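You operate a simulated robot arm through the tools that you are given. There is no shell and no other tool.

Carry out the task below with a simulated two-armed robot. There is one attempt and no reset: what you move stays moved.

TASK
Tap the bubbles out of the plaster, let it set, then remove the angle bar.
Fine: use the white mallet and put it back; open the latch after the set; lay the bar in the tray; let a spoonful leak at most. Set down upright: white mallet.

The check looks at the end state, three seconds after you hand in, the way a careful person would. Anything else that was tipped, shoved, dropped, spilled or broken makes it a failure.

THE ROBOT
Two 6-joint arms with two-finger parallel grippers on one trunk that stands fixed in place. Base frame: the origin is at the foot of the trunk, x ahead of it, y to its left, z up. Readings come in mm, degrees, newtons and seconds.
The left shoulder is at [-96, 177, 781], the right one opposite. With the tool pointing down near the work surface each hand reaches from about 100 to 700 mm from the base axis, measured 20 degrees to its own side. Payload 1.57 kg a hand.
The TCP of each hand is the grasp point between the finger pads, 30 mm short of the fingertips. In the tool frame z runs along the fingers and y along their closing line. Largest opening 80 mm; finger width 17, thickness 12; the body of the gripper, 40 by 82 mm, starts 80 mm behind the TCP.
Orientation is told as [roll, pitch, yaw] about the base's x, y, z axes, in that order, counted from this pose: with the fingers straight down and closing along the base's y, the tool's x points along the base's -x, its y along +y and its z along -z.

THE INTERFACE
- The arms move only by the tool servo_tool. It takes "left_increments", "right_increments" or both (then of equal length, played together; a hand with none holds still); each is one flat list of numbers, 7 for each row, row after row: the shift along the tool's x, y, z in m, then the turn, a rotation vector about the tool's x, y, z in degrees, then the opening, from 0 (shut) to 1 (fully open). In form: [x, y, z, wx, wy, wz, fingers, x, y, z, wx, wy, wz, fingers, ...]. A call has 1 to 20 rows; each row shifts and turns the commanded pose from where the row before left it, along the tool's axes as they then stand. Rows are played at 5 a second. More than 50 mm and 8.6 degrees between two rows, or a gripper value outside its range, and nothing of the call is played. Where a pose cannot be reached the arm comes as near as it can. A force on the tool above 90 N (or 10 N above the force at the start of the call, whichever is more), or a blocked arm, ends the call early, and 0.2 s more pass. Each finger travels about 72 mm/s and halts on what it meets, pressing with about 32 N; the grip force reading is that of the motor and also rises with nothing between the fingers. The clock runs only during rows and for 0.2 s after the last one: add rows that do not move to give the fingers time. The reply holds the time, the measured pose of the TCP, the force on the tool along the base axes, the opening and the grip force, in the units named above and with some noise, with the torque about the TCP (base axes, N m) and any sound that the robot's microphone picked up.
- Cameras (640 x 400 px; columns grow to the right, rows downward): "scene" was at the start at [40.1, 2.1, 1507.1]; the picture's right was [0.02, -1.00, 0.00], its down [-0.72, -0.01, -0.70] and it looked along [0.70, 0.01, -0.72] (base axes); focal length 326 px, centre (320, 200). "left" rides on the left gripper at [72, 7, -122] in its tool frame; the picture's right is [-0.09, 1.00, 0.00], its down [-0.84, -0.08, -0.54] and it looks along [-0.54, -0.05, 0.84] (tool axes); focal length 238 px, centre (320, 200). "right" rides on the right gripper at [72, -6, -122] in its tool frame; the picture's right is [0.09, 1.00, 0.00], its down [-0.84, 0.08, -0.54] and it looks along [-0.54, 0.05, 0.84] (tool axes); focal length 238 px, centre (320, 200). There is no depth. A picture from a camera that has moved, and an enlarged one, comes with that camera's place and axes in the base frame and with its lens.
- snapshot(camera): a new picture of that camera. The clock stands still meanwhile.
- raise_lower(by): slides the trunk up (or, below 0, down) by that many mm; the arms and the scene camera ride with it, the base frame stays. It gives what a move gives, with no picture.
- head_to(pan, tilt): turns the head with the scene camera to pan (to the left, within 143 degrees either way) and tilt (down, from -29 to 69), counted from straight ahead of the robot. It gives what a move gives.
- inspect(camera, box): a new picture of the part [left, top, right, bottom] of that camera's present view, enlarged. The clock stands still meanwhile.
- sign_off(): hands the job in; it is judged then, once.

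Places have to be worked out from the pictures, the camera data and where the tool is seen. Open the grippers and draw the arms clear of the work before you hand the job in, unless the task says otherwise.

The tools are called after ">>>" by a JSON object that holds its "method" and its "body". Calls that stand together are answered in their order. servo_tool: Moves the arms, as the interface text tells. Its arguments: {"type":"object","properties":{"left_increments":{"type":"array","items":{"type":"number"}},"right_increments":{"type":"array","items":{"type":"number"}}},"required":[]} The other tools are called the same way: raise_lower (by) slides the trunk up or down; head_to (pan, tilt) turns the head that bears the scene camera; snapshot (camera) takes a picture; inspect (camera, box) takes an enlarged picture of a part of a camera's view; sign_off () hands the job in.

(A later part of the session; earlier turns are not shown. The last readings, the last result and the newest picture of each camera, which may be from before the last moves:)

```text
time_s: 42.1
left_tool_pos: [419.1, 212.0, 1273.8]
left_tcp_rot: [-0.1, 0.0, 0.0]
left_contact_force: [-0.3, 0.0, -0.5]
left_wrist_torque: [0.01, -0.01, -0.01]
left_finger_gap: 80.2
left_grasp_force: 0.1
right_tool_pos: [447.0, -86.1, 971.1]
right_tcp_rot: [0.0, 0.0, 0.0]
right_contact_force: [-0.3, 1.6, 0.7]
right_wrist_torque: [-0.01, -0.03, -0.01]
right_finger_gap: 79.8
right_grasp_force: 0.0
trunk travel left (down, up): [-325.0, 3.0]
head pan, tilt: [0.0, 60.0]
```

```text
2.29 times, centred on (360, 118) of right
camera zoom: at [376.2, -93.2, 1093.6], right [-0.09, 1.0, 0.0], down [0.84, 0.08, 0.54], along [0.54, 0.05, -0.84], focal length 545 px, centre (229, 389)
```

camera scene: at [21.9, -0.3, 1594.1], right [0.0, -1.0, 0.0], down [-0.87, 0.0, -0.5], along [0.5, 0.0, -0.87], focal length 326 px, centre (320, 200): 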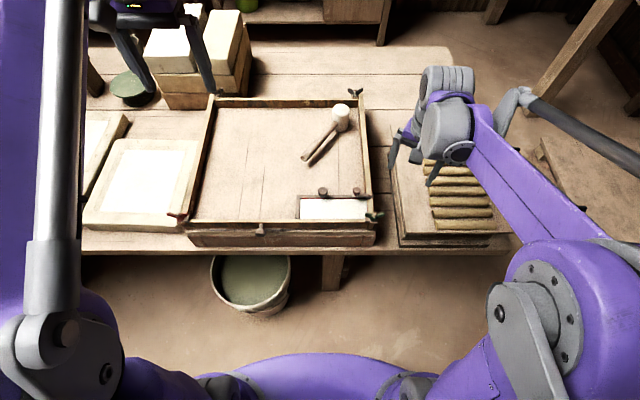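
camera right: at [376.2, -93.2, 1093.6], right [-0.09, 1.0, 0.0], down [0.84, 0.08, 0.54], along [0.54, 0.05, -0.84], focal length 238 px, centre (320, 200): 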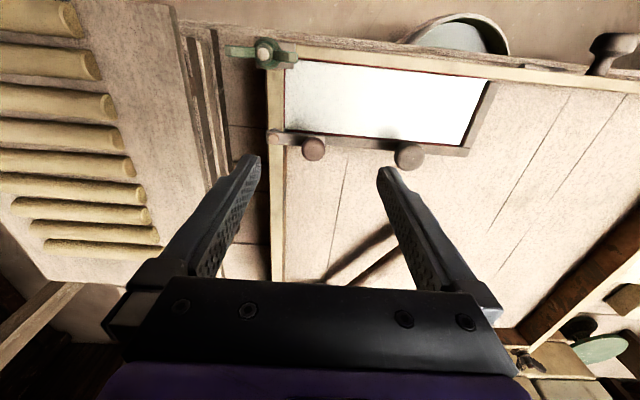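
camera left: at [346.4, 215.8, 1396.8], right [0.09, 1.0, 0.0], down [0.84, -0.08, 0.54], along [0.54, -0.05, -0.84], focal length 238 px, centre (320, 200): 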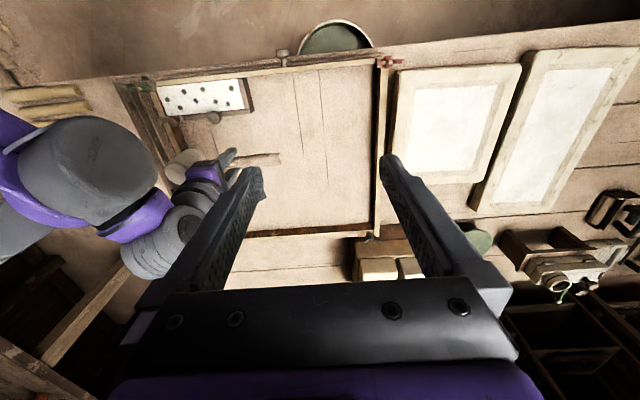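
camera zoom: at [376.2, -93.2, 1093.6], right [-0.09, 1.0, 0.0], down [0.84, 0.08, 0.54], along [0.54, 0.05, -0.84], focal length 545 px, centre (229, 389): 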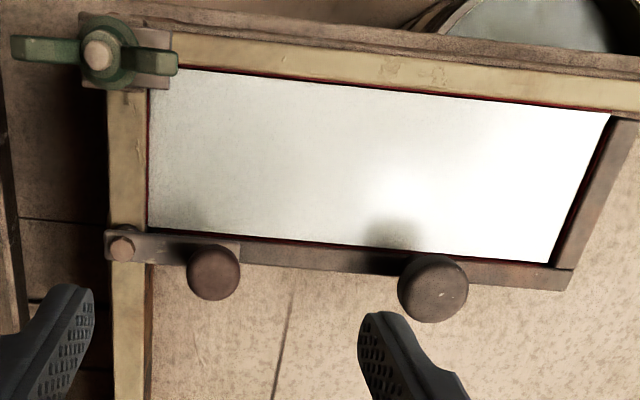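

Combining three views: bar knob top about [449,-7,902], latch knob top about [450,-92,900], pivot about [444,-125,893]. The plaster still mirrors the knobs (wet), so I wait.

>>> {"method": "servo_tool", "body": {"right_increments": [0, 0, 0, 0, 0, 0, 1, 0, 0, 0, 0, 0, 0, 1, 0, 0, 0, 0, 0, 0, 1, 0, 0, 0, 0, 0, 0, 1, 0, 0, 0, 0, 0, 0, 1, 0, 0, 0, 0, 0, 0, 1, 0, 0, 0, 0, 0, 0, 1, 0, 0, 0, 0, 0, 0, 1, 0, 0, 0, 0, 0, 0, 1, 0, 0, 0, 0, 0, 0, 1, 0, 0, 0, 0, 0, 0, 1, 0, 0, 0, 0, 0, 0, 1, 0, 0, 0, 0, 0, 0, 1, 0, 0, 0, 0, 0, 0, 1, 0, 0, 0, 0, 0, 0, 1, 0, 0, 0, 0, 0, 0, 1, 0, 0, 0, 0, 0, 0, 1, 0, 0, 0, 0, 0, 0, 1, 0, 0, 0, 0, 0, 0, 1, 0, 0, 0, 0, 0, 0, 1]}}

>>> {"method": "servo_tool", "body": {"right_increments": [0, 0, 0, 0, 0, 0, 1, 0, 0, 0, 0, 0, 0, 1, 0, 0, 0, 0, 0, 0, 1, 0, 0, 0, 0, 0, 0, 1, 0, 0, 0, 0, 0, 0, 1, 0, 0, 0, 0, 0, 0, 1, 0, 0, 0, 0, 0, 0, 1, 0, 0, 0, 0, 0, 0, 1, 0, 0, 0, 0, 0, 0, 1, 0, 0, 0, 0, 0, 0, 1, 0, 0, 0, 0, 0, 0, 1, 0, 0, 0, 0, 0, 0, 1, 0, 0, 0, 0, 0, 0, 1, 0, 0, 0, 0, 0, 0, 1, 0, 0, 0, 0, 0, 0, 1, 0, 0, 0, 0, 0, 0, 1, 0, 0, 0, 0, 0, 0, 1, 0, 0, 0, 0, 0, 0, 1, 0, 0, 0, 0, 0, 0, 1, 0, 0, 0, 0, 0, 0, 1]}}

>>> {"method": "servo_tool", "body": {"right_increments": [0, 0, 0, 0, 0, 0, 1, 0, 0, 0, 0, 0, 0, 1, 0, 0, 0, 0, 0, 0, 1, 0, 0, 0, 0, 0, 0, 1, 0, 0, 0, 0, 0, 0, 1, 0, 0, 0, 0, 0, 0, 1, 0, 0, 0, 0, 0, 0, 1, 0, 0, 0, 0, 0, 0, 1, 0, 0, 0, 0, 0, 0, 1, 0, 0, 0, 0, 0, 0, 1, 0, 0, 0, 0, 0, 0, 1, 0, 0, 0, 0, 0, 0, 1, 0, 0, 0, 0, 0, 0, 1, 0, 0, 0, 0, 0, 0, 1, 0, 0, 0, 0, 0, 0, 1, 0, 0, 0, 0, 0, 0, 1, 0, 0, 0, 0, 0, 0, 1, 0, 0, 0, 0, 0, 0, 1, 0, 0, 0, 0, 0, 0, 1, 0, 0, 0, 0, 0, 0, 1]}}

>>> {"method": "inspect", "body": {"camera": "right", "box": [220, 30, 500, 205]}}

>>> {"method": "inspect", "body": {"camera": "scene", "box": [285, 180, 385, 243]}}

```text
time_s: 46.3
left_tool_pos: [418.4, 210.2, 1274.5]
left_tcp_rot: [0.0, 0.0, 0.0]
left_contact_force: [-0.3, 0.0, 0.3]
left_wrist_torque: [-0.01, 0.01, 0.01]
left_finger_gap: 80.3
left_grasp_force: 0.0
right_tool_pos: [445.8, -87.5, 972.3]
right_tcp_rot: [0.0, 0.0, 0.0]
right_contact_force: [0.2, 0.5, -0.1]
right_wrist_torque: [-0.01, -0.01, 0.03]
right_finger_gap: 79.6
right_grasp_force: 0.1
trunk travel left (down, up): [-325.0, 3.0]
head pan, tilt: [0.0, 60.0]
```

```text
time_s: 50.5
left_tool_pos: [418.4, 211.0, 1274.0]
left_tcp_rot: [0.0, 0.0, 0.0]
left_contact_force: [-0.6, -0.3, 0.1]
left_wrist_torque: [0.01, 0.04, -0.01]
left_finger_gap: 80.1
left_grasp_force: 0.0
right_tool_pos: [446.6, -87.1, 972.9]
right_tcp_rot: [0.0, -0.1, -0.1]
right_contact_force: [0.0, -0.4, 1.0]
right_wrist_torque: [0.0, -0.03, 0.05]
right_finger_gap: 80.0
right_grasp_force: 0.1
trunk travel left (down, up): [-325.0, 3.0]
head pan, tilt: [0.0, 60.0]
```

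```text
time_s: 54.7
left_tool_pos: [419.0, 210.8, 1274.1]
left_tcp_rot: [0.0, 0.0, 0.0]
left_contact_force: [0.0, -0.2, 0.4]
left_wrist_torque: [0.0, 0.0, 0.01]
left_finger_gap: 80.3
left_grasp_force: 0.0
right_tool_pos: [446.6, -87.0, 972.2]
right_tcp_rot: [0.0, 0.0, 0.1]
right_contact_force: [-0.1, -0.9, -0.1]
right_wrist_torque: [0.04, 0.04, -0.01]
right_finger_gap: 80.2
right_grasp_force: 0.1
trunk travel left (down, up): [-325.0, 3.0]
head pan, tilt: [0.0, 60.0]
```

```text
2.29 times, centred on (360, 118) of right
camera zoom: at [375.9, -94.4, 1093.8], right [-0.09, 1.0, 0.0], down [0.84, 0.08, 0.54], along [0.54, 0.05, -0.84], focal length 545 px, centre (229, 389)
```

zoom: 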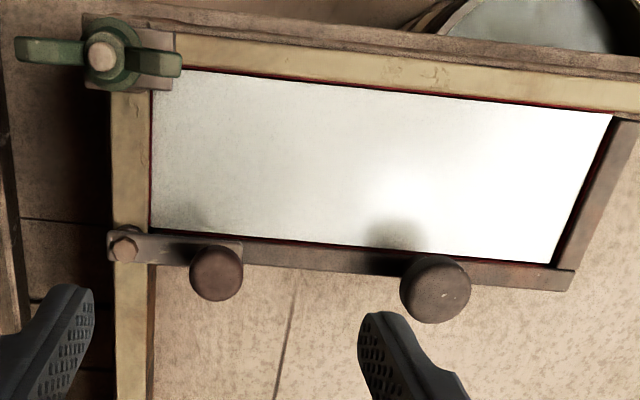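

```text
6.35 times, centred on (335, 212) of scene
camera zoom: at [22.5, 0.6, 1594.1], right [0.0, -1.0, 0.0], down [-0.87, 0.0, -0.5], along [0.5, 0.0, -0.87], focal length 2069 px, centre (225, 127)
```

zoom: 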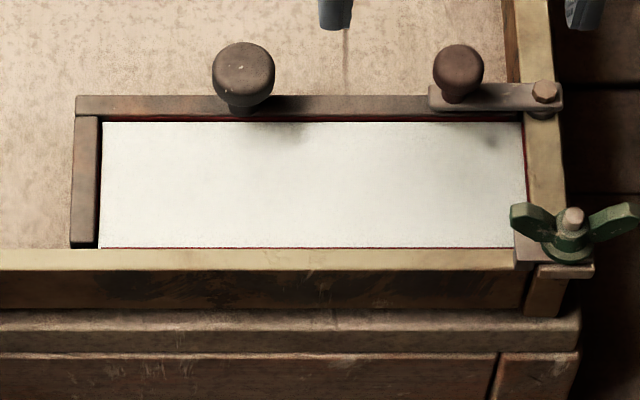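

Little change yet; I keep waiting with still rows and compare the surface afterwards.

>>> {"method": "servo_tool", "body": {"right_increments": [0, 0, 0, 0, 0, 0, 1, 0, 0, 0, 0, 0, 0, 1, 0, 0, 0, 0, 0, 0, 1, 0, 0, 0, 0, 0, 0, 1, 0, 0, 0, 0, 0, 0, 1, 0, 0, 0, 0, 0, 0, 1, 0, 0, 0, 0, 0, 0, 1, 0, 0, 0, 0, 0, 0, 1, 0, 0, 0, 0, 0, 0, 1, 0, 0, 0, 0, 0, 0, 1, 0, 0, 0, 0, 0, 0, 1, 0, 0, 0, 0, 0, 0, 1, 0, 0, 0, 0, 0, 0, 1, 0, 0, 0, 0, 0, 0, 1, 0, 0, 0, 0, 0, 0, 1, 0, 0, 0, 0, 0, 0, 1, 0, 0, 0, 0, 0, 0, 1, 0, 0, 0, 0, 0, 0, 1, 0, 0, 0, 0, 0, 0, 1, 0, 0, 0, 0, 0, 0, 1]}}

>>> {"method": "servo_tool", "body": {"right_increments": [0, 0, 0, 0, 0, 0, 1, 0, 0, 0, 0, 0, 0, 1, 0, 0, 0, 0, 0, 0, 1, 0, 0, 0, 0, 0, 0, 1, 0, 0, 0, 0, 0, 0, 1, 0, 0, 0, 0, 0, 0, 1, 0, 0, 0, 0, 0, 0, 1, 0, 0, 0, 0, 0, 0, 1, 0, 0, 0, 0, 0, 0, 1, 0, 0, 0, 0, 0, 0, 1, 0, 0, 0, 0, 0, 0, 1, 0, 0, 0, 0, 0, 0, 1, 0, 0, 0, 0, 0, 0, 1, 0, 0, 0, 0, 0, 0, 1, 0, 0, 0, 0, 0, 0, 1, 0, 0, 0, 0, 0, 0, 1, 0, 0, 0, 0, 0, 0, 1, 0, 0, 0, 0, 0, 0, 1, 0, 0, 0, 0, 0, 0, 1, 0, 0, 0, 0, 0, 0, 1]}}

>>> {"method": "servo_tool", "body": {"right_increments": [0, 0, 0, 0, 0, 0, 1, 0, 0, 0, 0, 0, 0, 1, 0, 0, 0, 0, 0, 0, 1, 0, 0, 0, 0, 0, 0, 1, 0, 0, 0, 0, 0, 0, 1, 0, 0, 0, 0, 0, 0, 1, 0, 0, 0, 0, 0, 0, 1, 0, 0, 0, 0, 0, 0, 1, 0, 0, 0, 0, 0, 0, 1, 0, 0, 0, 0, 0, 0, 1, 0, 0, 0, 0, 0, 0, 1, 0, 0, 0, 0, 0, 0, 1, 0, 0, 0, 0, 0, 0, 1, 0, 0, 0, 0, 0, 0, 1, 0, 0, 0, 0, 0, 0, 1, 0, 0, 0, 0, 0, 0, 1, 0, 0, 0, 0, 0, 0, 1, 0, 0, 0, 0, 0, 0, 1, 0, 0, 0, 0, 0, 0, 1, 0, 0, 0, 0, 0, 0, 1]}}

>>> {"method": "servo_tool", "body": {"right_increments": [0, 0, 0, 0, 0, 0, 1, 0, 0, 0, 0, 0, 0, 1, 0, 0, 0, 0, 0, 0, 1, 0, 0, 0, 0, 0, 0, 1, 0, 0, 0, 0, 0, 0, 1, 0, 0, 0, 0, 0, 0, 1, 0, 0, 0, 0, 0, 0, 1, 0, 0, 0, 0, 0, 0, 1, 0, 0, 0, 0, 0, 0, 1, 0, 0, 0, 0, 0, 0, 1, 0, 0, 0, 0, 0, 0, 1, 0, 0, 0, 0, 0, 0, 1, 0, 0, 0, 0, 0, 0, 1, 0, 0, 0, 0, 0, 0, 1, 0, 0, 0, 0, 0, 0, 1, 0, 0, 0, 0, 0, 0, 1, 0, 0, 0, 0, 0, 0, 1, 0, 0, 0, 0, 0, 0, 1, 0, 0, 0, 0, 0, 0, 1, 0, 0, 0, 0, 0, 0, 1]}}

>>> {"method": "servo_tool", "body": {"right_increments": [0, 0, 0, 0, 0, 0, 1, 0, 0, 0, 0, 0, 0, 1, 0, 0, 0, 0, 0, 0, 1, 0, 0, 0, 0, 0, 0, 1, 0, 0, 0, 0, 0, 0, 1, 0, 0, 0, 0, 0, 0, 1, 0, 0, 0, 0, 0, 0, 1, 0, 0, 0, 0, 0, 0, 1, 0, 0, 0, 0, 0, 0, 1, 0, 0, 0, 0, 0, 0, 1, 0, 0, 0, 0, 0, 0, 1, 0, 0, 0, 0, 0, 0, 1, 0, 0, 0, 0, 0, 0, 1, 0, 0, 0, 0, 0, 0, 1, 0, 0, 0, 0, 0, 0, 1, 0, 0, 0, 0, 0, 0, 1, 0, 0, 0, 0, 0, 0, 1, 0, 0, 0, 0, 0, 0, 1, 0, 0, 0, 0, 0, 0, 1, 0, 0, 0, 0, 0, 0, 1]}}

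>>> {"method": "inspect", "body": {"camera": "right", "box": [220, 30, 500, 205]}}

>>> {"method": "inspect", "body": {"camera": "scene", "box": [285, 180, 385, 243]}}

```text
time_s: 58.9
left_tool_pos: [418.9, 211.1, 1274.6]
left_tcp_rot: [-0.1, 0.1, 0.0]
left_contact_force: [-0.1, -0.6, -0.8]
left_wrist_torque: [0.01, 0.0, 0.0]
left_finger_gap: 80.1
left_grasp_force: 0.0
right_tool_pos: [446.7, -86.7, 972.4]
right_tcp_rot: [-0.1, 0.0, 0.0]
right_contact_force: [0.4, 0.9, 1.0]
right_wrist_torque: [0.02, -0.01, -0.01]
right_finger_gap: 80.1
right_grasp_force: 0.0
trunk travel left (down, up): [-325.0, 3.0]
head pan, tilt: [0.0, 60.0]
```

```text
time_s: 63.1
left_tool_pos: [418.6, 209.5, 1274.5]
left_tcp_rot: [0.0, 0.0, 0.0]
left_contact_force: [-0.7, 0.4, 0.0]
left_wrist_torque: [-0.01, -0.02, -0.04]
left_finger_gap: 80.0
left_grasp_force: 0.1
right_tool_pos: [446.5, -87.5, 972.6]
right_tcp_rot: [0.0, 0.0, 0.1]
right_contact_force: [0.8, -0.3, 0.5]
right_wrist_torque: [-0.03, 0.0, -0.01]
right_finger_gap: 79.8
right_grasp_force: 0.2
trunk travel left (down, up): [-325.0, 3.0]
head pan, tilt: [0.0, 60.0]
```

```text
time_s: 67.3
left_tool_pos: [418.1, 210.2, 1275.9]
left_tcp_rot: [-0.1, 0.1, 0.0]
left_contact_force: [-0.3, 0.5, 1.1]
left_wrist_torque: [0.0, 0.03, -0.01]
left_finger_gap: 79.7
left_grasp_force: 0.0
right_tool_pos: [448.2, -87.8, 972.2]
right_tcp_rot: [0.0, 0.1, -0.1]
right_contact_force: [0.2, 0.1, 0.0]
right_wrist_torque: [0.0, 0.04, -0.03]
right_finger_gap: 80.1
right_grasp_force: 0.0
trunk travel left (down, up): [-325.0, 3.0]
head pan, tilt: [0.0, 60.0]
```

```text
time_s: 71.5
left_tool_pos: [418.1, 211.4, 1275.2]
left_tcp_rot: [0.0, 0.0, 0.0]
left_contact_force: [0.1, -0.4, 0.0]
left_wrist_torque: [-0.02, -0.02, 0.0]
left_finger_gap: 80.1
left_grasp_force: 0.1
right_tool_pos: [445.5, -85.7, 972.7]
right_tcp_rot: [0.0, 0.1, 0.0]
right_contact_force: [-0.1, 0.2, 0.6]
right_wrist_torque: [0.04, 0.01, 0.01]
right_finger_gap: 79.9
right_grasp_force: 0.1
trunk travel left (down, up): [-325.0, 3.0]
head pan, tilt: [0.0, 60.0]
```

```text
time_s: 75.7
left_tool_pos: [419.5, 210.6, 1274.9]
left_tcp_rot: [-0.1, 0.0, 0.0]
left_contact_force: [0.1, 0.2, -0.3]
left_wrist_torque: [-0.03, 0.04, -0.02]
left_finger_gap: 80.2
left_grasp_force: 0.0
right_tool_pos: [446.4, -87.4, 972.2]
right_tcp_rot: [0.0, 0.0, 0.0]
right_contact_force: [-0.5, -0.7, 0.3]
right_wrist_torque: [0.01, -0.01, -0.02]
right_finger_gap: 79.8
right_grasp_force: 0.1
trunk travel left (down, up): [-325.0, 3.0]
head pan, tilt: [0.0, 60.0]
```

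```text
2.29 times, centred on (360, 118) of right
camera zoom: at [375.9, -94.4, 1093.8], right [-0.09, 1.0, 0.0], down [0.84, 0.08, 0.54], along [0.54, 0.05, -0.84], focal length 545 px, centre (229, 389)
```

zoom: 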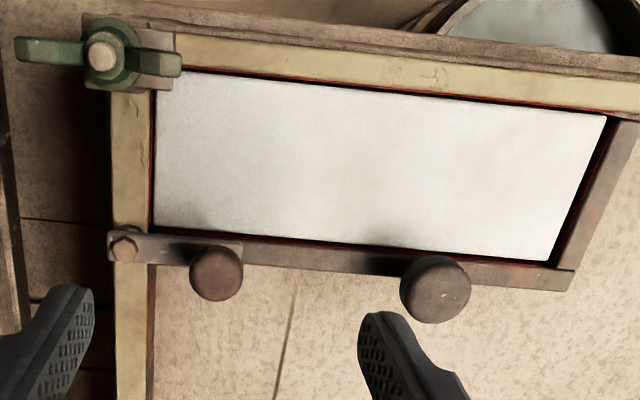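

```text
6.35 times, centred on (335, 212) of scene
camera zoom: at [22.5, 0.6, 1594.1], right [0.0, -1.0, 0.0], down [-0.87, 0.0, -0.5], along [0.5, 0.0, -0.87], focal length 2069 px, centre (225, 127)
```

zoom: 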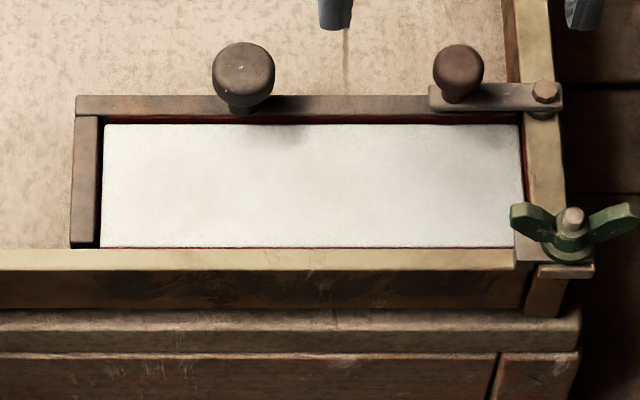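

The gloss is gone, edges have pulled in slightly: it looks set. I wait some more for margin and check that it no longer changes.

>>> {"method": "servo_tool", "body": {"right_increments": [0, 0, 0, 0, 0, 0, 1, 0, 0, 0, 0, 0, 0, 1, 0, 0, 0, 0, 0, 0, 1, 0, 0, 0, 0, 0, 0, 1, 0, 0, 0, 0, 0, 0, 1, 0, 0, 0, 0, 0, 0, 1, 0, 0, 0, 0, 0, 0, 1, 0, 0, 0, 0, 0, 0, 1, 0, 0, 0, 0, 0, 0, 1, 0, 0, 0, 0, 0, 0, 1, 0, 0, 0, 0, 0, 0, 1, 0, 0, 0, 0, 0, 0, 1, 0, 0, 0, 0, 0, 0, 1, 0, 0, 0, 0, 0, 0, 1, 0, 0, 0, 0, 0, 0, 1, 0, 0, 0, 0, 0, 0, 1, 0, 0, 0, 0, 0, 0, 1, 0, 0, 0, 0, 0, 0, 1, 0, 0, 0, 0, 0, 0, 1, 0, 0, 0, 0, 0, 0, 1]}}

>>> {"method": "servo_tool", "body": {"right_increments": [0, 0, 0, 0, 0, 0, 1, 0, 0, 0, 0, 0, 0, 1, 0, 0, 0, 0, 0, 0, 1, 0, 0, 0, 0, 0, 0, 1, 0, 0, 0, 0, 0, 0, 1, 0, 0, 0, 0, 0, 0, 1, 0, 0, 0, 0, 0, 0, 1, 0, 0, 0, 0, 0, 0, 1, 0, 0, 0, 0, 0, 0, 1, 0, 0, 0, 0, 0, 0, 1, 0, 0, 0, 0, 0, 0, 1, 0, 0, 0, 0, 0, 0, 1, 0, 0, 0, 0, 0, 0, 1, 0, 0, 0, 0, 0, 0, 1, 0, 0, 0, 0, 0, 0, 1, 0, 0, 0, 0, 0, 0, 1, 0, 0, 0, 0, 0, 0, 1, 0, 0, 0, 0, 0, 0, 1, 0, 0, 0, 0, 0, 0, 1, 0, 0, 0, 0, 0, 0, 1]}}

>>> {"method": "servo_tool", "body": {"right_increments": [0, 0, 0, 0, 0, 0, 1, 0, 0, 0, 0, 0, 0, 1, 0, 0, 0, 0, 0, 0, 1, 0, 0, 0, 0, 0, 0, 1, 0, 0, 0, 0, 0, 0, 1, 0, 0, 0, 0, 0, 0, 1, 0, 0, 0, 0, 0, 0, 1, 0, 0, 0, 0, 0, 0, 1, 0, 0, 0, 0, 0, 0, 1, 0, 0, 0, 0, 0, 0, 1, 0, 0, 0, 0, 0, 0, 1, 0, 0, 0, 0, 0, 0, 1, 0, 0, 0, 0, 0, 0, 1, 0, 0, 0, 0, 0, 0, 1, 0, 0, 0, 0, 0, 0, 1, 0, 0, 0, 0, 0, 0, 1, 0, 0, 0, 0, 0, 0, 1, 0, 0, 0, 0, 0, 0, 1, 0, 0, 0, 0, 0, 0, 1, 0, 0, 0, 0, 0, 0, 1]}}

>>> {"method": "servo_tool", "body": {"right_increments": [0, 0, 0, 0, 0, 0, 1, 0, 0, 0, 0, 0, 0, 1, 0, 0, 0, 0, 0, 0, 1, 0, 0, 0, 0, 0, 0, 1, 0, 0, 0, 0, 0, 0, 1, 0, 0, 0, 0, 0, 0, 1, 0, 0, 0, 0, 0, 0, 1, 0, 0, 0, 0, 0, 0, 1, 0, 0, 0, 0, 0, 0, 1, 0, 0, 0, 0, 0, 0, 1, 0, 0, 0, 0, 0, 0, 1, 0, 0, 0, 0, 0, 0, 1, 0, 0, 0, 0, 0, 0, 1, 0, 0, 0, 0, 0, 0, 1, 0, 0, 0, 0, 0, 0, 1, 0, 0, 0, 0, 0, 0, 1, 0, 0, 0, 0, 0, 0, 1, 0, 0, 0, 0, 0, 0, 1, 0, 0, 0, 0, 0, 0, 1, 0, 0, 0, 0, 0, 0, 1]}}

>>> {"method": "inspect", "body": {"camera": "right", "box": [220, 30, 500, 205]}}

>>> {"method": "inspect", "body": {"camera": "scene", "box": [285, 180, 385, 243]}}

```text
time_s: 79.9
left_tool_pos: [419.9, 211.2, 1274.2]
left_tcp_rot: [-0.1, 0.0, 0.0]
left_contact_force: [-0.3, 0.0, 0.0]
left_wrist_torque: [0.0, 0.03, 0.01]
left_finger_gap: 80.0
left_grasp_force: 0.1
right_tool_pos: [446.0, -88.1, 972.0]
right_tcp_rot: [0.0, 0.0, 0.0]
right_contact_force: [0.0, 0.1, 0.9]
right_wrist_torque: [0.03, 0.02, 0.01]
right_finger_gap: 79.9
right_grasp_force: 0.1
trunk travel left (down, up): [-325.0, 3.0]
head pan, tilt: [0.0, 60.0]
```

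```text
time_s: 84.1
left_tool_pos: [418.1, 211.0, 1275.8]
left_tcp_rot: [0.0, 0.0, 0.0]
left_contact_force: [0.1, 0.3, 0.3]
left_wrist_torque: [0.04, -0.02, 0.02]
left_finger_gap: 79.6
left_grasp_force: 0.1
right_tool_pos: [446.4, -87.6, 972.0]
right_tcp_rot: [0.0, 0.0, 0.0]
right_contact_force: [-0.4, 0.0, -1.2]
right_wrist_torque: [0.01, 0.01, 0.0]
right_finger_gap: 80.2
right_grasp_force: 0.1
trunk travel left (down, up): [-325.0, 3.0]
head pan, tilt: [0.0, 60.0]
```

```text
time_s: 88.3
left_tool_pos: [420.1, 211.4, 1274.4]
left_tcp_rot: [0.0, 0.0, 0.0]
left_contact_force: [-0.1, 0.0, -0.1]
left_wrist_torque: [0.01, -0.02, -0.02]
left_finger_gap: 79.8
left_grasp_force: 0.2
right_tool_pos: [446.7, -86.2, 972.1]
right_tcp_rot: [0.0, 0.0, 0.1]
right_contact_force: [0.5, -0.3, 0.6]
right_wrist_torque: [-0.02, 0.0, 0.0]
right_finger_gap: 79.9
right_grasp_force: 0.0
trunk travel left (down, up): [-325.0, 3.0]
head pan, tilt: [0.0, 60.0]
```

```text
time_s: 92.5
left_tool_pos: [418.8, 210.6, 1274.0]
left_tcp_rot: [0.0, 0.0, 0.1]
left_contact_force: [0.7, -0.4, 0.4]
left_wrist_torque: [0.02, 0.03, 0.01]
left_finger_gap: 79.7
left_grasp_force: 0.1
right_tool_pos: [447.0, -88.1, 973.3]
right_tcp_rot: [0.1, 0.0, -0.1]
right_contact_force: [0.6, 0.6, 0.4]
right_wrist_torque: [-0.01, 0.03, -0.02]
right_finger_gap: 80.1
right_grasp_force: 0.1
trunk travel left (down, up): [-325.0, 3.0]
head pan, tilt: [0.0, 60.0]
```

```text
2.29 times, centred on (360, 118) of right
camera zoom: at [375.9, -94.4, 1093.8], right [-0.09, 1.0, 0.0], down [0.84, 0.08, 0.54], along [0.54, 0.05, -0.84], focal length 545 px, centre (229, 389)
```

zoom: 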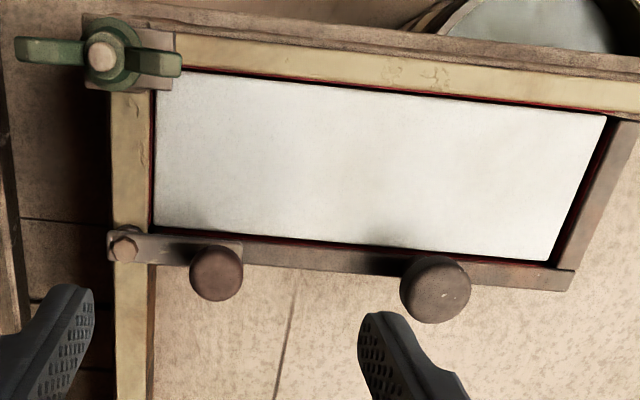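

```text
6.35 times, centred on (335, 212) of scene
camera zoom: at [22.5, 0.6, 1594.1], right [0.0, -1.0, 0.0], down [-0.87, 0.0, -0.5], along [0.5, 0.0, -0.87], focal length 2069 px, centre (225, 127)
```

zoom: 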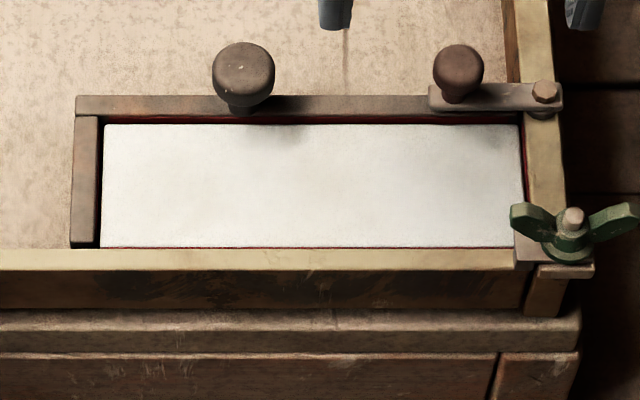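

Nothing has changed in the last 17 s: the plaster is set. I close the fingers and lower them on the plaster side of the latch knob, tips about z≈889, ready to swing the latch toward +x.

>>> {"method": "servo_tool", "body": {"right_increments": [0.0143, -0.001, 0, 0, 0, 0, 0.5, 0.0143, -0.001, 0, 0, 0, 0, 0, 0, 0, 0, 0, 0, 0, 0, 0, 0, 0.02, 0, 0, 0, 0, 0, 0, 0.018, 0, 0, 0, 0, 0, 0, 0.01, 0, 0, 0, 0, 0, 0, 0.005, 0, 0, 0, 0]}}

>>> {"method": "inspect", "body": {"camera": "scene", "box": [285, 170, 395, 240]}}

>>> {"method": "inspect", "body": {"camera": "right", "box": [220, 80, 420, 205]}}

>>> {"method": "inspect", "body": {"camera": "left", "box": [110, 60, 310, 185]}}

```text
time_s: 94.1
left_tool_pos: [418.7, 210.0, 1273.2]
left_tcp_rot: [0.0, -0.1, 0.0]
left_contact_force: [0.0, -0.1, -1.0]
left_wrist_torque: [-0.01, 0.03, -0.01]
left_finger_gap: 79.9
left_grasp_force: 0.1
right_tool_pos: [417.5, -89.8, 917.8]
right_tcp_rot: [0.1, 0.0, -0.1]
right_contact_force: [0.6, -0.8, 0.7]
right_wrist_torque: [-0.01, -0.01, 0.01]
right_finger_gap: 0.0
right_grasp_force: 21.1
trunk travel left (down, up): [-325.0, 3.0]
head pan, tilt: [0.0, 60.0]
```

```text
5.71 times, centred on (340, 205) of scene
camera zoom: at [22.6, 0.6, 1594.1], right [0.0, -1.0, 0.0], down [-0.87, 0.0, -0.5], along [0.5, 0.0, -0.87], focal length 1862 px, centre (206, 171)
```

zoom: 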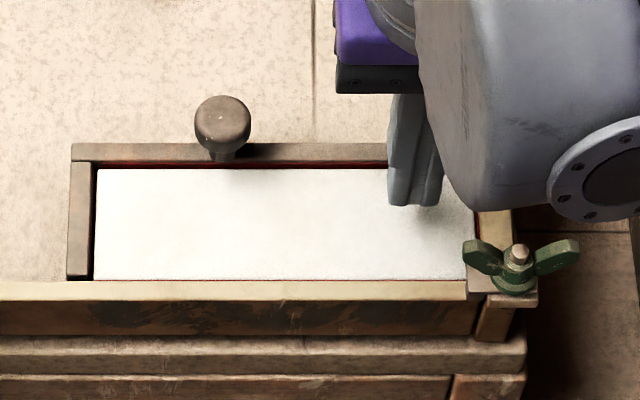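

```text
3.20 times, centred on (320, 142) of right
camera zoom: at [348.2, -96.7, 1040.1], right [-0.09, 1.0, 0.0], down [0.84, 0.08, 0.54], along [0.54, 0.05, -0.84], focal length 763 px, centre (320, 384)
```

zoom: 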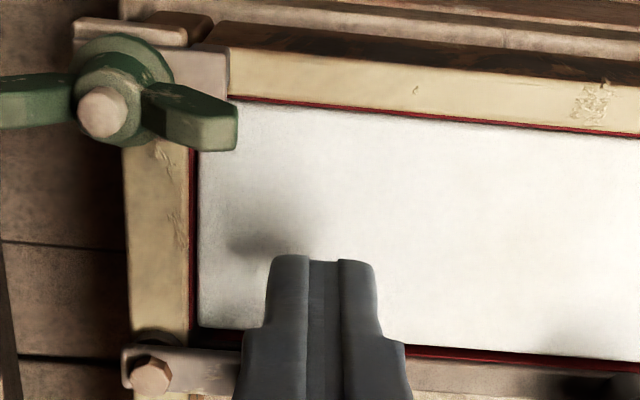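

```text
3.20 times, centred on (210, 122) of left
camera zoom: at [346.2, 215.8, 1396.8], right [0.09, 1.0, 0.0], down [0.84, -0.08, 0.54], along [0.54, -0.05, -0.84], focal length 763 px, centre (672, 448)
```

zoom: 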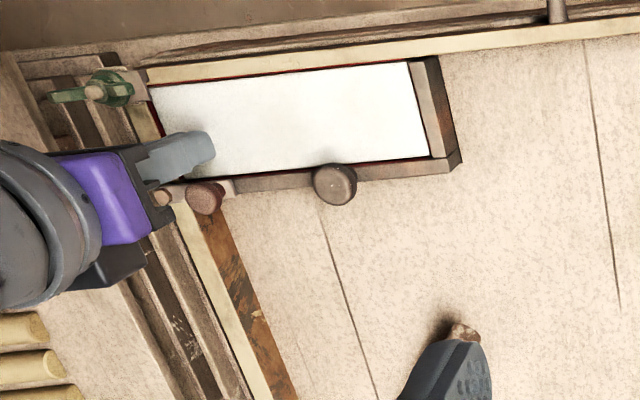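

The closed fingertips are beside the latch knob over the plaster with clearance. I push the knob gently toward +x for the first part of its arc and check.

>>> {"method": "servo_tool", "body": {"right_increments": [-0.006, 0, 0, 0, 0, 0, 0, -0.006, 0, 0, 0, 0, 0, 0, -0.0065, 0.0013, 0, 0, 0, 0, 0, -0.0065, 0.0013, 0, 0, 0, 0, 0, 0, 0, 0, 0, 0, 0, 0]}}

>>> {"method": "inspect", "body": {"camera": "left", "box": [110, 60, 310, 185]}}

>>> {"method": "inspect", "body": {"camera": "right", "box": [220, 80, 420, 205]}}

```text
time_s: 95.3
left_tool_pos: [418.7, 210.2, 1275.1]
left_tcp_rot: [0.0, 0.0, 0.0]
left_contact_force: [1.0, -0.5, 0.2]
left_wrist_torque: [0.01, 0.0, -0.02]
left_finger_gap: 79.9
left_grasp_force: 0.1
right_tool_pos: [443.5, -86.8, 918.1]
right_tcp_rot: [0.0, 0.0, 0.1]
right_contact_force: [0.3, 0.0, 1.3]
right_wrist_torque: [0.01, 0.01, -0.02]
right_finger_gap: 0.0
right_grasp_force: 21.4
trunk travel left (down, up): [-325.0, 3.0]
head pan, tilt: [0.0, 60.0]
```

```text
3.20 times, centred on (210, 122) of left
camera zoom: at [346.0, 215.8, 1396.9], right [0.09, 1.0, 0.0], down [0.84, -0.08, 0.54], along [0.54, -0.05, -0.84], focal length 763 px, centre (672, 448)
```

zoom: 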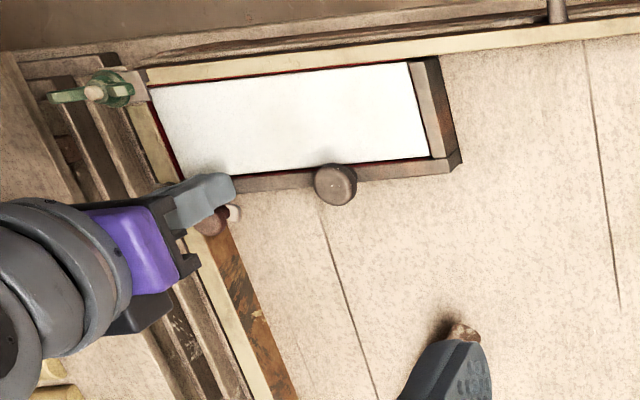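

```text
3.20 times, centred on (320, 142) of right
camera zoom: at [373.3, -94.0, 1040.2], right [-0.09, 1.0, 0.0], down [0.84, 0.08, 0.54], along [0.54, 0.05, -0.84], focal length 763 px, centre (320, 384)
```

zoom: 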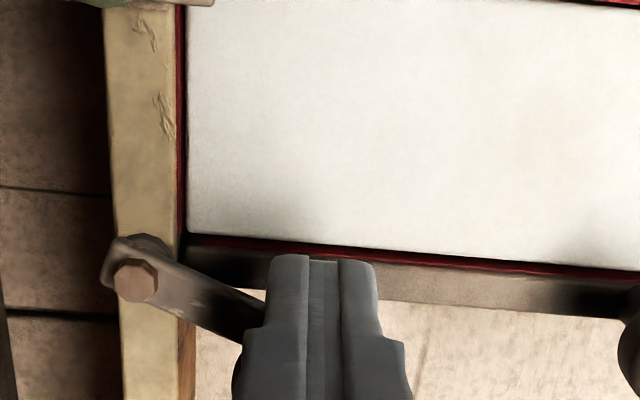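

The latch is swinging with almost no resistance. I continue along the arc until it lies along the wall.

>>> {"method": "servo_tool", "body": {"right_increments": [-0.005, -0.0005, 0, 0, 0, 0, 0, -0.005, -0.0006, 0, 0, 0, 0, 0, -0.0048, -0.0018, 0, 0, 0, 0, 0, -0.0048, -0.0019, 0, 0, 0, 0, 0, -0.004, -0.003, 0, 0, 0, 0, 0, -0.004, -0.003, 0, 0, 0, 0, 0, -0.0032, -0.0039, 0, 0, 0, 0, 0, -0.0032, -0.0039, 0, 0, 0, 0, 0, 0, 0, 0, 0, 0, 0, 0]}}

>>> {"method": "inspect", "body": {"camera": "left", "box": [110, 60, 310, 185]}}

>>> {"method": "inspect", "body": {"camera": "right", "box": [220, 80, 420, 205]}}

```text
time_s: 97.3
left_tool_pos: [417.9, 210.6, 1275.4]
left_tcp_rot: [0.0, 0.0, 0.1]
left_contact_force: [0.7, 1.8, 0.4]
left_wrist_torque: [0.01, 0.02, 0.02]
left_finger_gap: 80.0
left_grasp_force: 0.1
right_tool_pos: [478.1, -106.3, 920.6]
right_tcp_rot: [0.0, 0.0, 0.1]
right_contact_force: [-0.7, -0.1, -0.2]
right_wrist_torque: [0.01, 0.02, 0.0]
right_finger_gap: 0.0
right_grasp_force: 21.0
trunk travel left (down, up): [-325.0, 3.0]
head pan, tilt: [0.0, 60.0]
```

```text
3.20 times, centred on (210, 122) of left
camera zoom: at [346.2, 215.8, 1396.8], right [0.09, 1.0, 0.0], down [0.84, -0.08, 0.54], along [0.54, -0.05, -0.84], focal length 763 px, centre (672, 448)
```

zoom: 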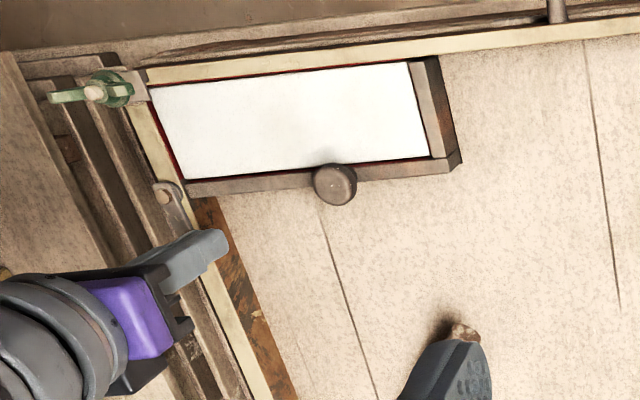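

```text
3.20 times, centred on (320, 142) of right
camera zoom: at [407.5, -112.7, 1040.5], right [-0.09, 1.0, 0.0], down [0.84, 0.08, 0.54], along [0.54, 0.05, -0.84], focal length 763 px, centre (320, 384)
```

zoom: 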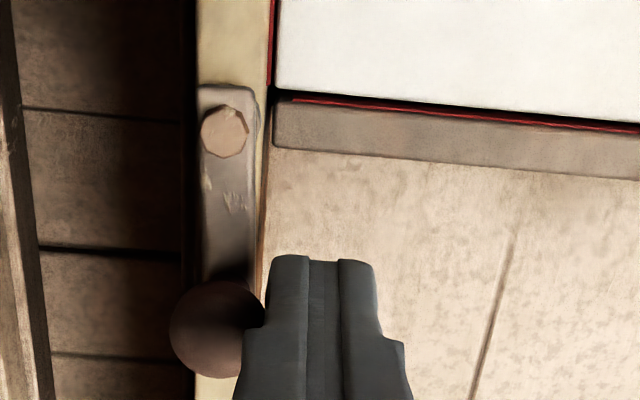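

The latch lies fully open along the wall. I raise the right hand clear, and take a closer look at the slabs on the left to be sure which thing is the tray.

>>> {"method": "servo_tool", "body": {"right_increments": [0, 0.005, -0.02, 0, 0, 0, 0, 0, 0.01, -0.03, 0, 0, 0, 0.5, 0.01, 0.03, 0, 0, 0, 0, 1, 0.01, 0.04, 0, 0, 0, 0, 1]}}

>>> {"method": "inspect", "body": {"camera": "left", "box": [370, 50, 640, 220]}}

>>> {"method": "inspect", "body": {"camera": "scene", "box": [70, 70, 230, 250]}}

>>> {"method": "inspect", "body": {"camera": "right", "box": [200, 30, 520, 230]}}

```text
time_s: 98.3
left_tool_pos: [418.7, 212.4, 1274.4]
left_tcp_rot: [0.0, 0.0, 0.0]
left_contact_force: [-0.1, 0.5, -1.1]
left_wrist_torque: [-0.03, 0.02, 0.02]
left_finger_gap: 80.1
left_grasp_force: 0.1
right_tool_pos: [456.9, -19.0, 969.6]
right_tcp_rot: [0.0, 0.0, -0.1]
right_contact_force: [0.3, -0.2, -0.7]
right_wrist_torque: [-0.02, 0.0, -0.01]
right_finger_gap: 80.1
right_grasp_force: 0.1
trunk travel left (down, up): [-325.0, 3.0]
head pan, tilt: [0.0, 60.0]
```

```text
2.35 times, centred on (505, 135) of left
camera zoom: at [346.0, 216.6, 1396.7], right [0.09, 1.0, 0.0], down [0.84, -0.08, 0.54], along [0.54, -0.05, -0.84], focal length 561 px, centre (-115, 353)
```

zoom: 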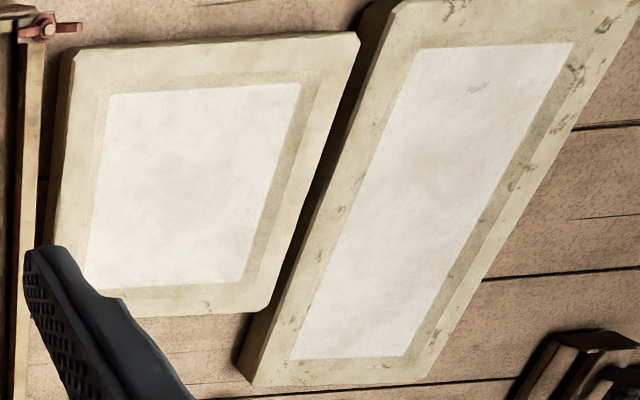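

```text
2.22 times, centred on (150, 160) of scene
camera zoom: at [22.2, 1.6, 1594.1], right [0.0, -1.0, 0.0], down [-0.87, 0.0, -0.5], along [0.5, 0.0, -0.87], focal length 724 px, centre (698, 289)
```

zoom: 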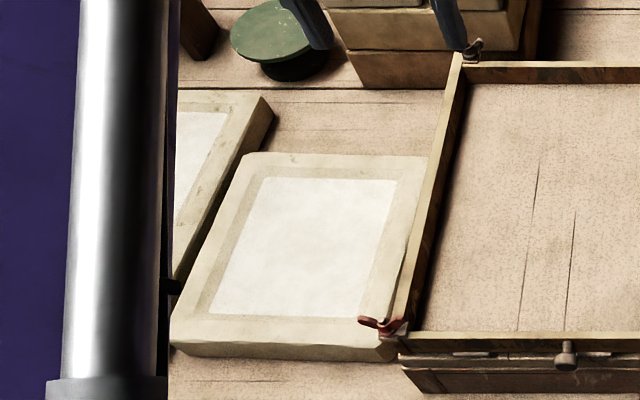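

```text
2.00 times, centred on (360, 130) of right
camera zoom: at [386.8, -26.5, 1091.0], right [-0.09, 1.0, 0.0], down [0.84, 0.08, 0.54], along [0.54, 0.05, -0.84], focal length 477 px, centre (240, 340)
```

zoom: 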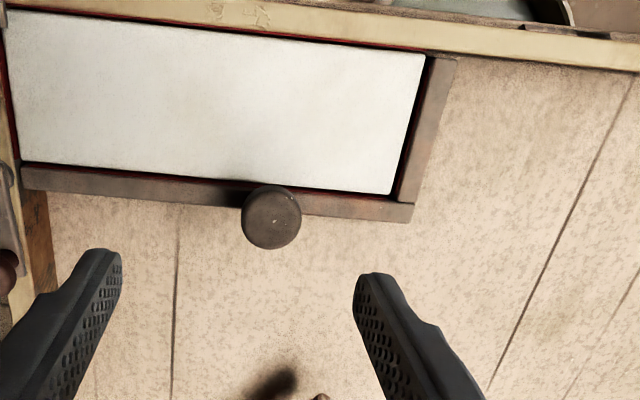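

Those slabs are solid mould blocks, so the tray is the walled one. The bar knob is at about [448,-8]; I centre over it and descend to z≈930 for a look.

>>> {"method": "servo_tool", "body": {"right_increments": [0.0089, 0.011, 0, 0, 0, 0, 1, 0, 0, 0.02, 0, 0, 0, 1, 0, 0, 0.02, 0, 0, 0, 1, 0, 0, 0, 0, 0, 0, 1]}}

>>> {"method": "snapshot", "body": {"camera": "right"}}

>>> {"method": "inspect", "body": {"camera": "scene", "box": [285, 170, 395, 240]}}

>>> {"method": "inspect", "body": {"camera": "left", "box": [110, 60, 310, 185]}}

```text
time_s: 99.3
left_tool_pos: [419.5, 211.5, 1274.9]
left_tcp_rot: [-0.1, 0.1, -0.1]
left_contact_force: [0.2, -0.2, 1.1]
left_wrist_torque: [0.0, -0.01, -0.01]
left_finger_gap: 80.2
left_grasp_force: 0.1
right_tool_pos: [448.7, -10.1, 929.4]
right_tcp_rot: [-0.1, 0.0, -0.1]
right_contact_force: [0.0, 0.5, -0.7]
right_wrist_torque: [-0.01, 0.01, 0.0]
right_finger_gap: 80.1
right_grasp_force: 0.1
trunk travel left (down, up): [-325.0, 3.0]
head pan, tilt: [0.0, 60.0]
```

```text
taken
camera right: at [378.2, -16.9, 1050.2], right [-0.09, 1.0, 0.0], down [0.84, 0.08, 0.54], along [0.54, 0.05, -0.84], focal length 238 px, centre (320, 200)
```

right: 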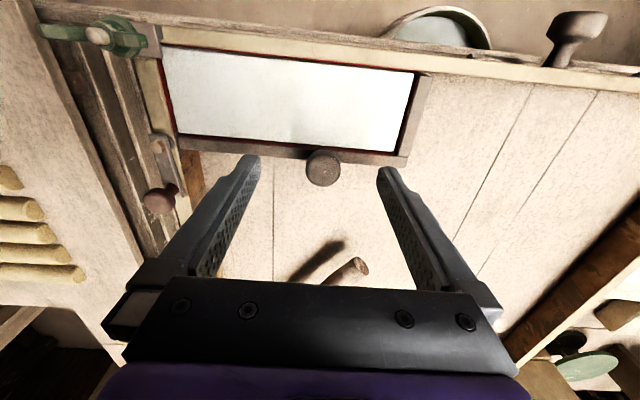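

```text
5.71 times, centred on (340, 205) of scene
camera zoom: at [22.2, 0.6, 1594.1], right [0.0, -1.0, 0.0], down [-0.87, 0.0, -0.5], along [0.5, 0.0, -0.87], focal length 1862 px, centre (206, 171)
```

zoom: 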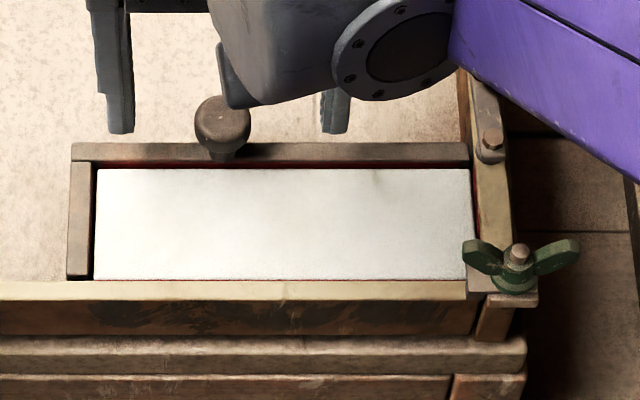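

```text
3.20 times, centred on (210, 122) of left
camera zoom: at [345.9, 215.8, 1396.9], right [0.09, 1.0, 0.0], down [0.84, -0.08, 0.54], along [0.54, -0.05, -0.84], focal length 763 px, centre (672, 448)
```

zoom: 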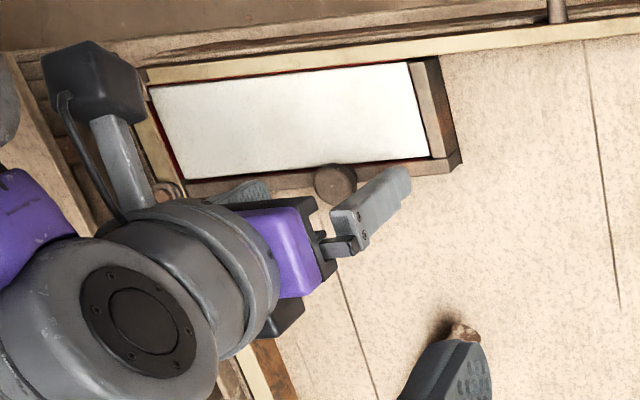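

Fingers straddle the knob and line up with it. I lower 13 mm so the tips come around the knob, watching the force, then close.

>>> {"method": "servo_tool", "body": {"right_increments": [0, 0.001, 0.008, 0, 0, 0, 1, 0, 0.001, 0.005, 0, 0, 0, 1, 0, 0, 0, 0, 0, 0, 1]}}

>>> {"method": "inspect", "body": {"camera": "scene", "box": [285, 170, 395, 240]}}

>>> {"method": "inspect", "body": {"camera": "right", "box": [200, 80, 440, 230]}}

```text
time_s: 100.1
left_tool_pos: [418.6, 211.1, 1274.9]
left_tcp_rot: [0.1, 0.0, 0.0]
left_contact_force: [-0.2, 0.4, -0.1]
left_wrist_torque: [0.02, 0.03, 0.02]
left_finger_gap: 80.2
left_grasp_force: 0.0
right_tool_pos: [448.2, -8.0, 917.1]
right_tcp_rot: [0.1, 0.0, 0.0]
right_contact_force: [-0.2, 0.0, 0.1]
right_wrist_torque: [0.03, -0.01, 0.01]
right_finger_gap: 79.8
right_grasp_force: 0.1
trunk travel left (down, up): [-325.0, 3.0]
head pan, tilt: [0.0, 60.0]
```

```text
5.71 times, centred on (340, 205) of scene
camera zoom: at [22.5, 0.6, 1594.1], right [0.0, -1.0, 0.0], down [-0.87, 0.0, -0.5], along [0.5, 0.0, -0.87], focal length 1862 px, centre (206, 171)
```

zoom: 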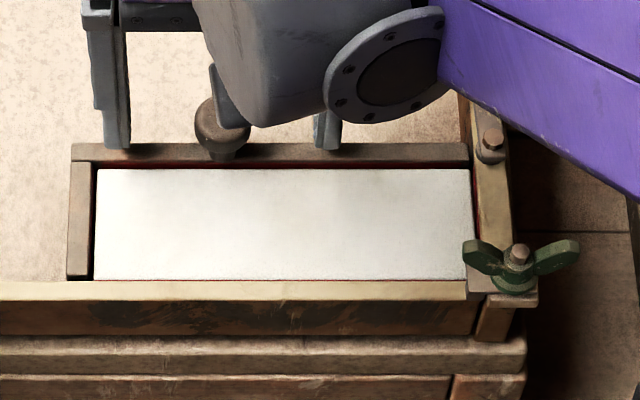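

```text
2.67 times, centred on (320, 155) of right
camera zoom: at [378.3, -14.6, 1037.3], right [-0.09, 1.0, 0.0], down [0.84, 0.08, 0.54], along [0.54, 0.05, -0.84], focal length 636 px, centre (320, 320)
```

zoom: 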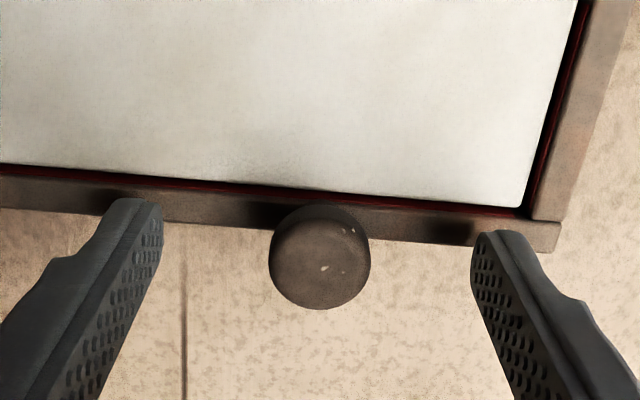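

Bar top is about z≈876, tips ≈887. I lower 4 mm more and close on the knob.

>>> {"method": "servo_tool", "body": {"right_increments": [0, 0, 0.004, 0, 0, 0, 1, 0, 0, 0, 0, 0, 0, 0.5, 0, 0, 0, 0, 0, 0, 0.3, 0, 0, 0, 0, 0, 0, 0, 0, 0, 0, 0, 0, 0, 0, 0, 0, 0, 0, 0, 0, 0]}}

>>> {"method": "inspect", "body": {"camera": "scene", "box": [285, 170, 395, 240]}}

>>> {"method": "inspect", "body": {"camera": "right", "box": [200, 80, 440, 230]}}

```text
time_s: 101.5
left_tool_pos: [419.4, 209.9, 1274.7]
left_tcp_rot: [0.0, 0.0, 0.0]
left_contact_force: [0.4, 0.8, 0.3]
left_wrist_torque: [-0.04, -0.01, -0.03]
left_finger_gap: 80.1
left_grasp_force: 0.2
right_tool_pos: [448.0, -7.8, 912.3]
right_tcp_rot: [0.0, 0.0, -0.1]
right_contact_force: [0.0, 1.4, -0.4]
right_wrist_torque: [-0.01, 0.03, -0.01]
right_finger_gap: 24.1
right_grasp_force: 32.7
trunk travel left (down, up): [-325.0, 3.0]
head pan, tilt: [0.0, 60.0]
```

```text
5.71 times, centred on (340, 205) of scene
camera zoom: at [22.5, 0.6, 1594.1], right [0.0, -1.0, 0.0], down [-0.87, 0.0, -0.5], along [0.5, 0.0, -0.87], focal length 1862 px, centre (206, 171)
```

zoom: 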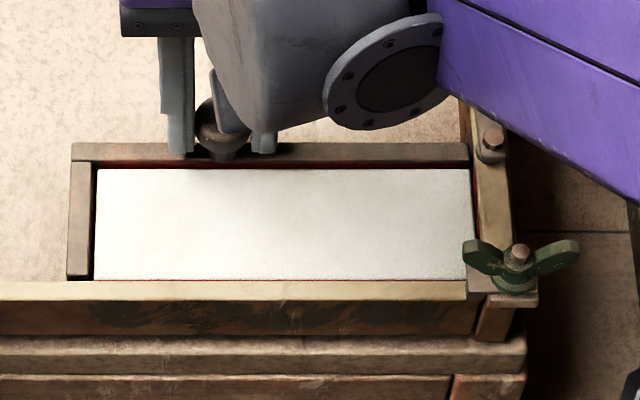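

```text
2.67 times, centred on (320, 155) of right
camera zoom: at [378.4, -14.7, 1033.5], right [-0.09, 1.0, 0.0], down [0.84, 0.08, 0.54], along [0.54, 0.05, -0.84], focal length 636 px, centre (320, 320)
```

zoom: 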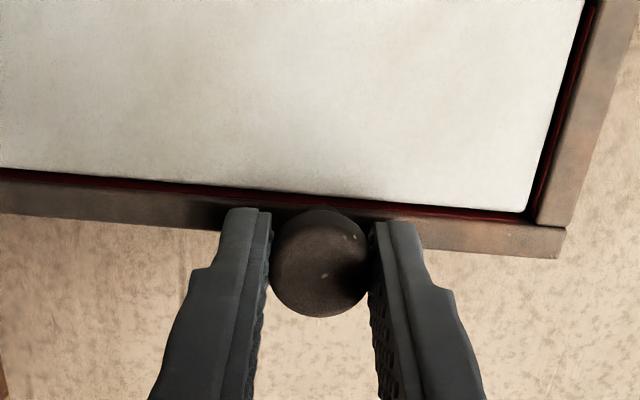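

Gripped on the knob (24 mm). I first ease the bar away from the plaster diagonally (+x, +y) by 4 mm, reading forces.

>>> {"method": "servo_tool", "body": {"right_increments": [0, 0, -0.001, 0, 0, 0, 0, -0.002, 0.002, 0, 0, 0, 0, 0, -0.002, 0.002, 0, 0, 0, 0, 0, 0, 0, 0, 0, 0, 0, 0]}}

>>> {"method": "inspect", "body": {"camera": "right", "box": [180, 30, 440, 230]}}

>>> {"method": "inspect", "body": {"camera": "scene", "box": [285, 170, 395, 240]}}

```text
time_s: 102.5
left_tool_pos: [419.6, 211.0, 1273.7]
left_tcp_rot: [0.0, -0.1, 0.0]
left_contact_force: [0.0, -0.5, -0.1]
left_wrist_torque: [-0.01, 0.03, 0.0]
left_finger_gap: 80.0
left_grasp_force: 0.0
right_tool_pos: [452.0, -2.8, 912.5]
right_tcp_rot: [0.0, 0.0, 0.0]
right_contact_force: [0.5, -0.2, -0.4]
right_wrist_torque: [-0.01, -0.04, 0.02]
right_finger_gap: 24.3
right_grasp_force: 31.8
trunk travel left (down, up): [-325.0, 3.0]
head pan, tilt: [0.0, 60.0]
```

```text
2.00 times, centred on (310, 130) of right
camera zoom: at [382.4, -10.7, 1034.4], right [-0.09, 1.0, 0.0], down [0.84, 0.08, 0.54], along [0.54, 0.05, -0.84], focal length 477 px, centre (340, 340)
```

zoom: 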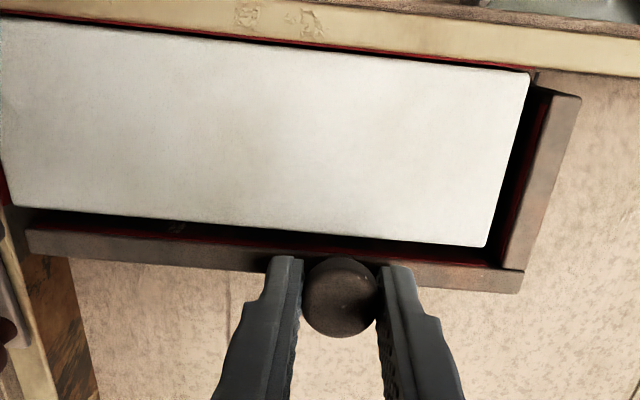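

```text
5.71 times, centred on (340, 205) of scene
camera zoom: at [22.8, 0.6, 1594.1], right [0.0, -1.0, 0.0], down [-0.87, 0.0, -0.5], along [0.5, 0.0, -0.87], focal length 1862 px, centre (206, 171)
```

zoom: 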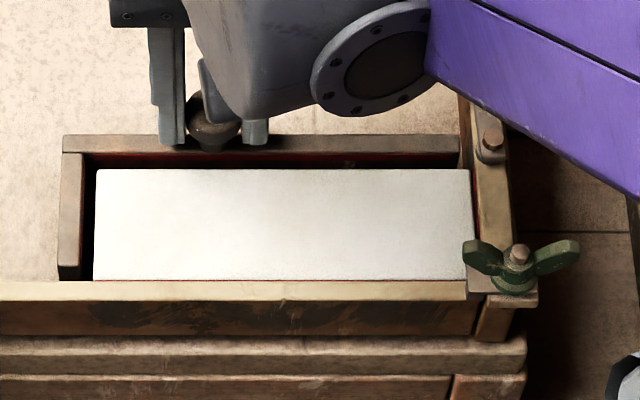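

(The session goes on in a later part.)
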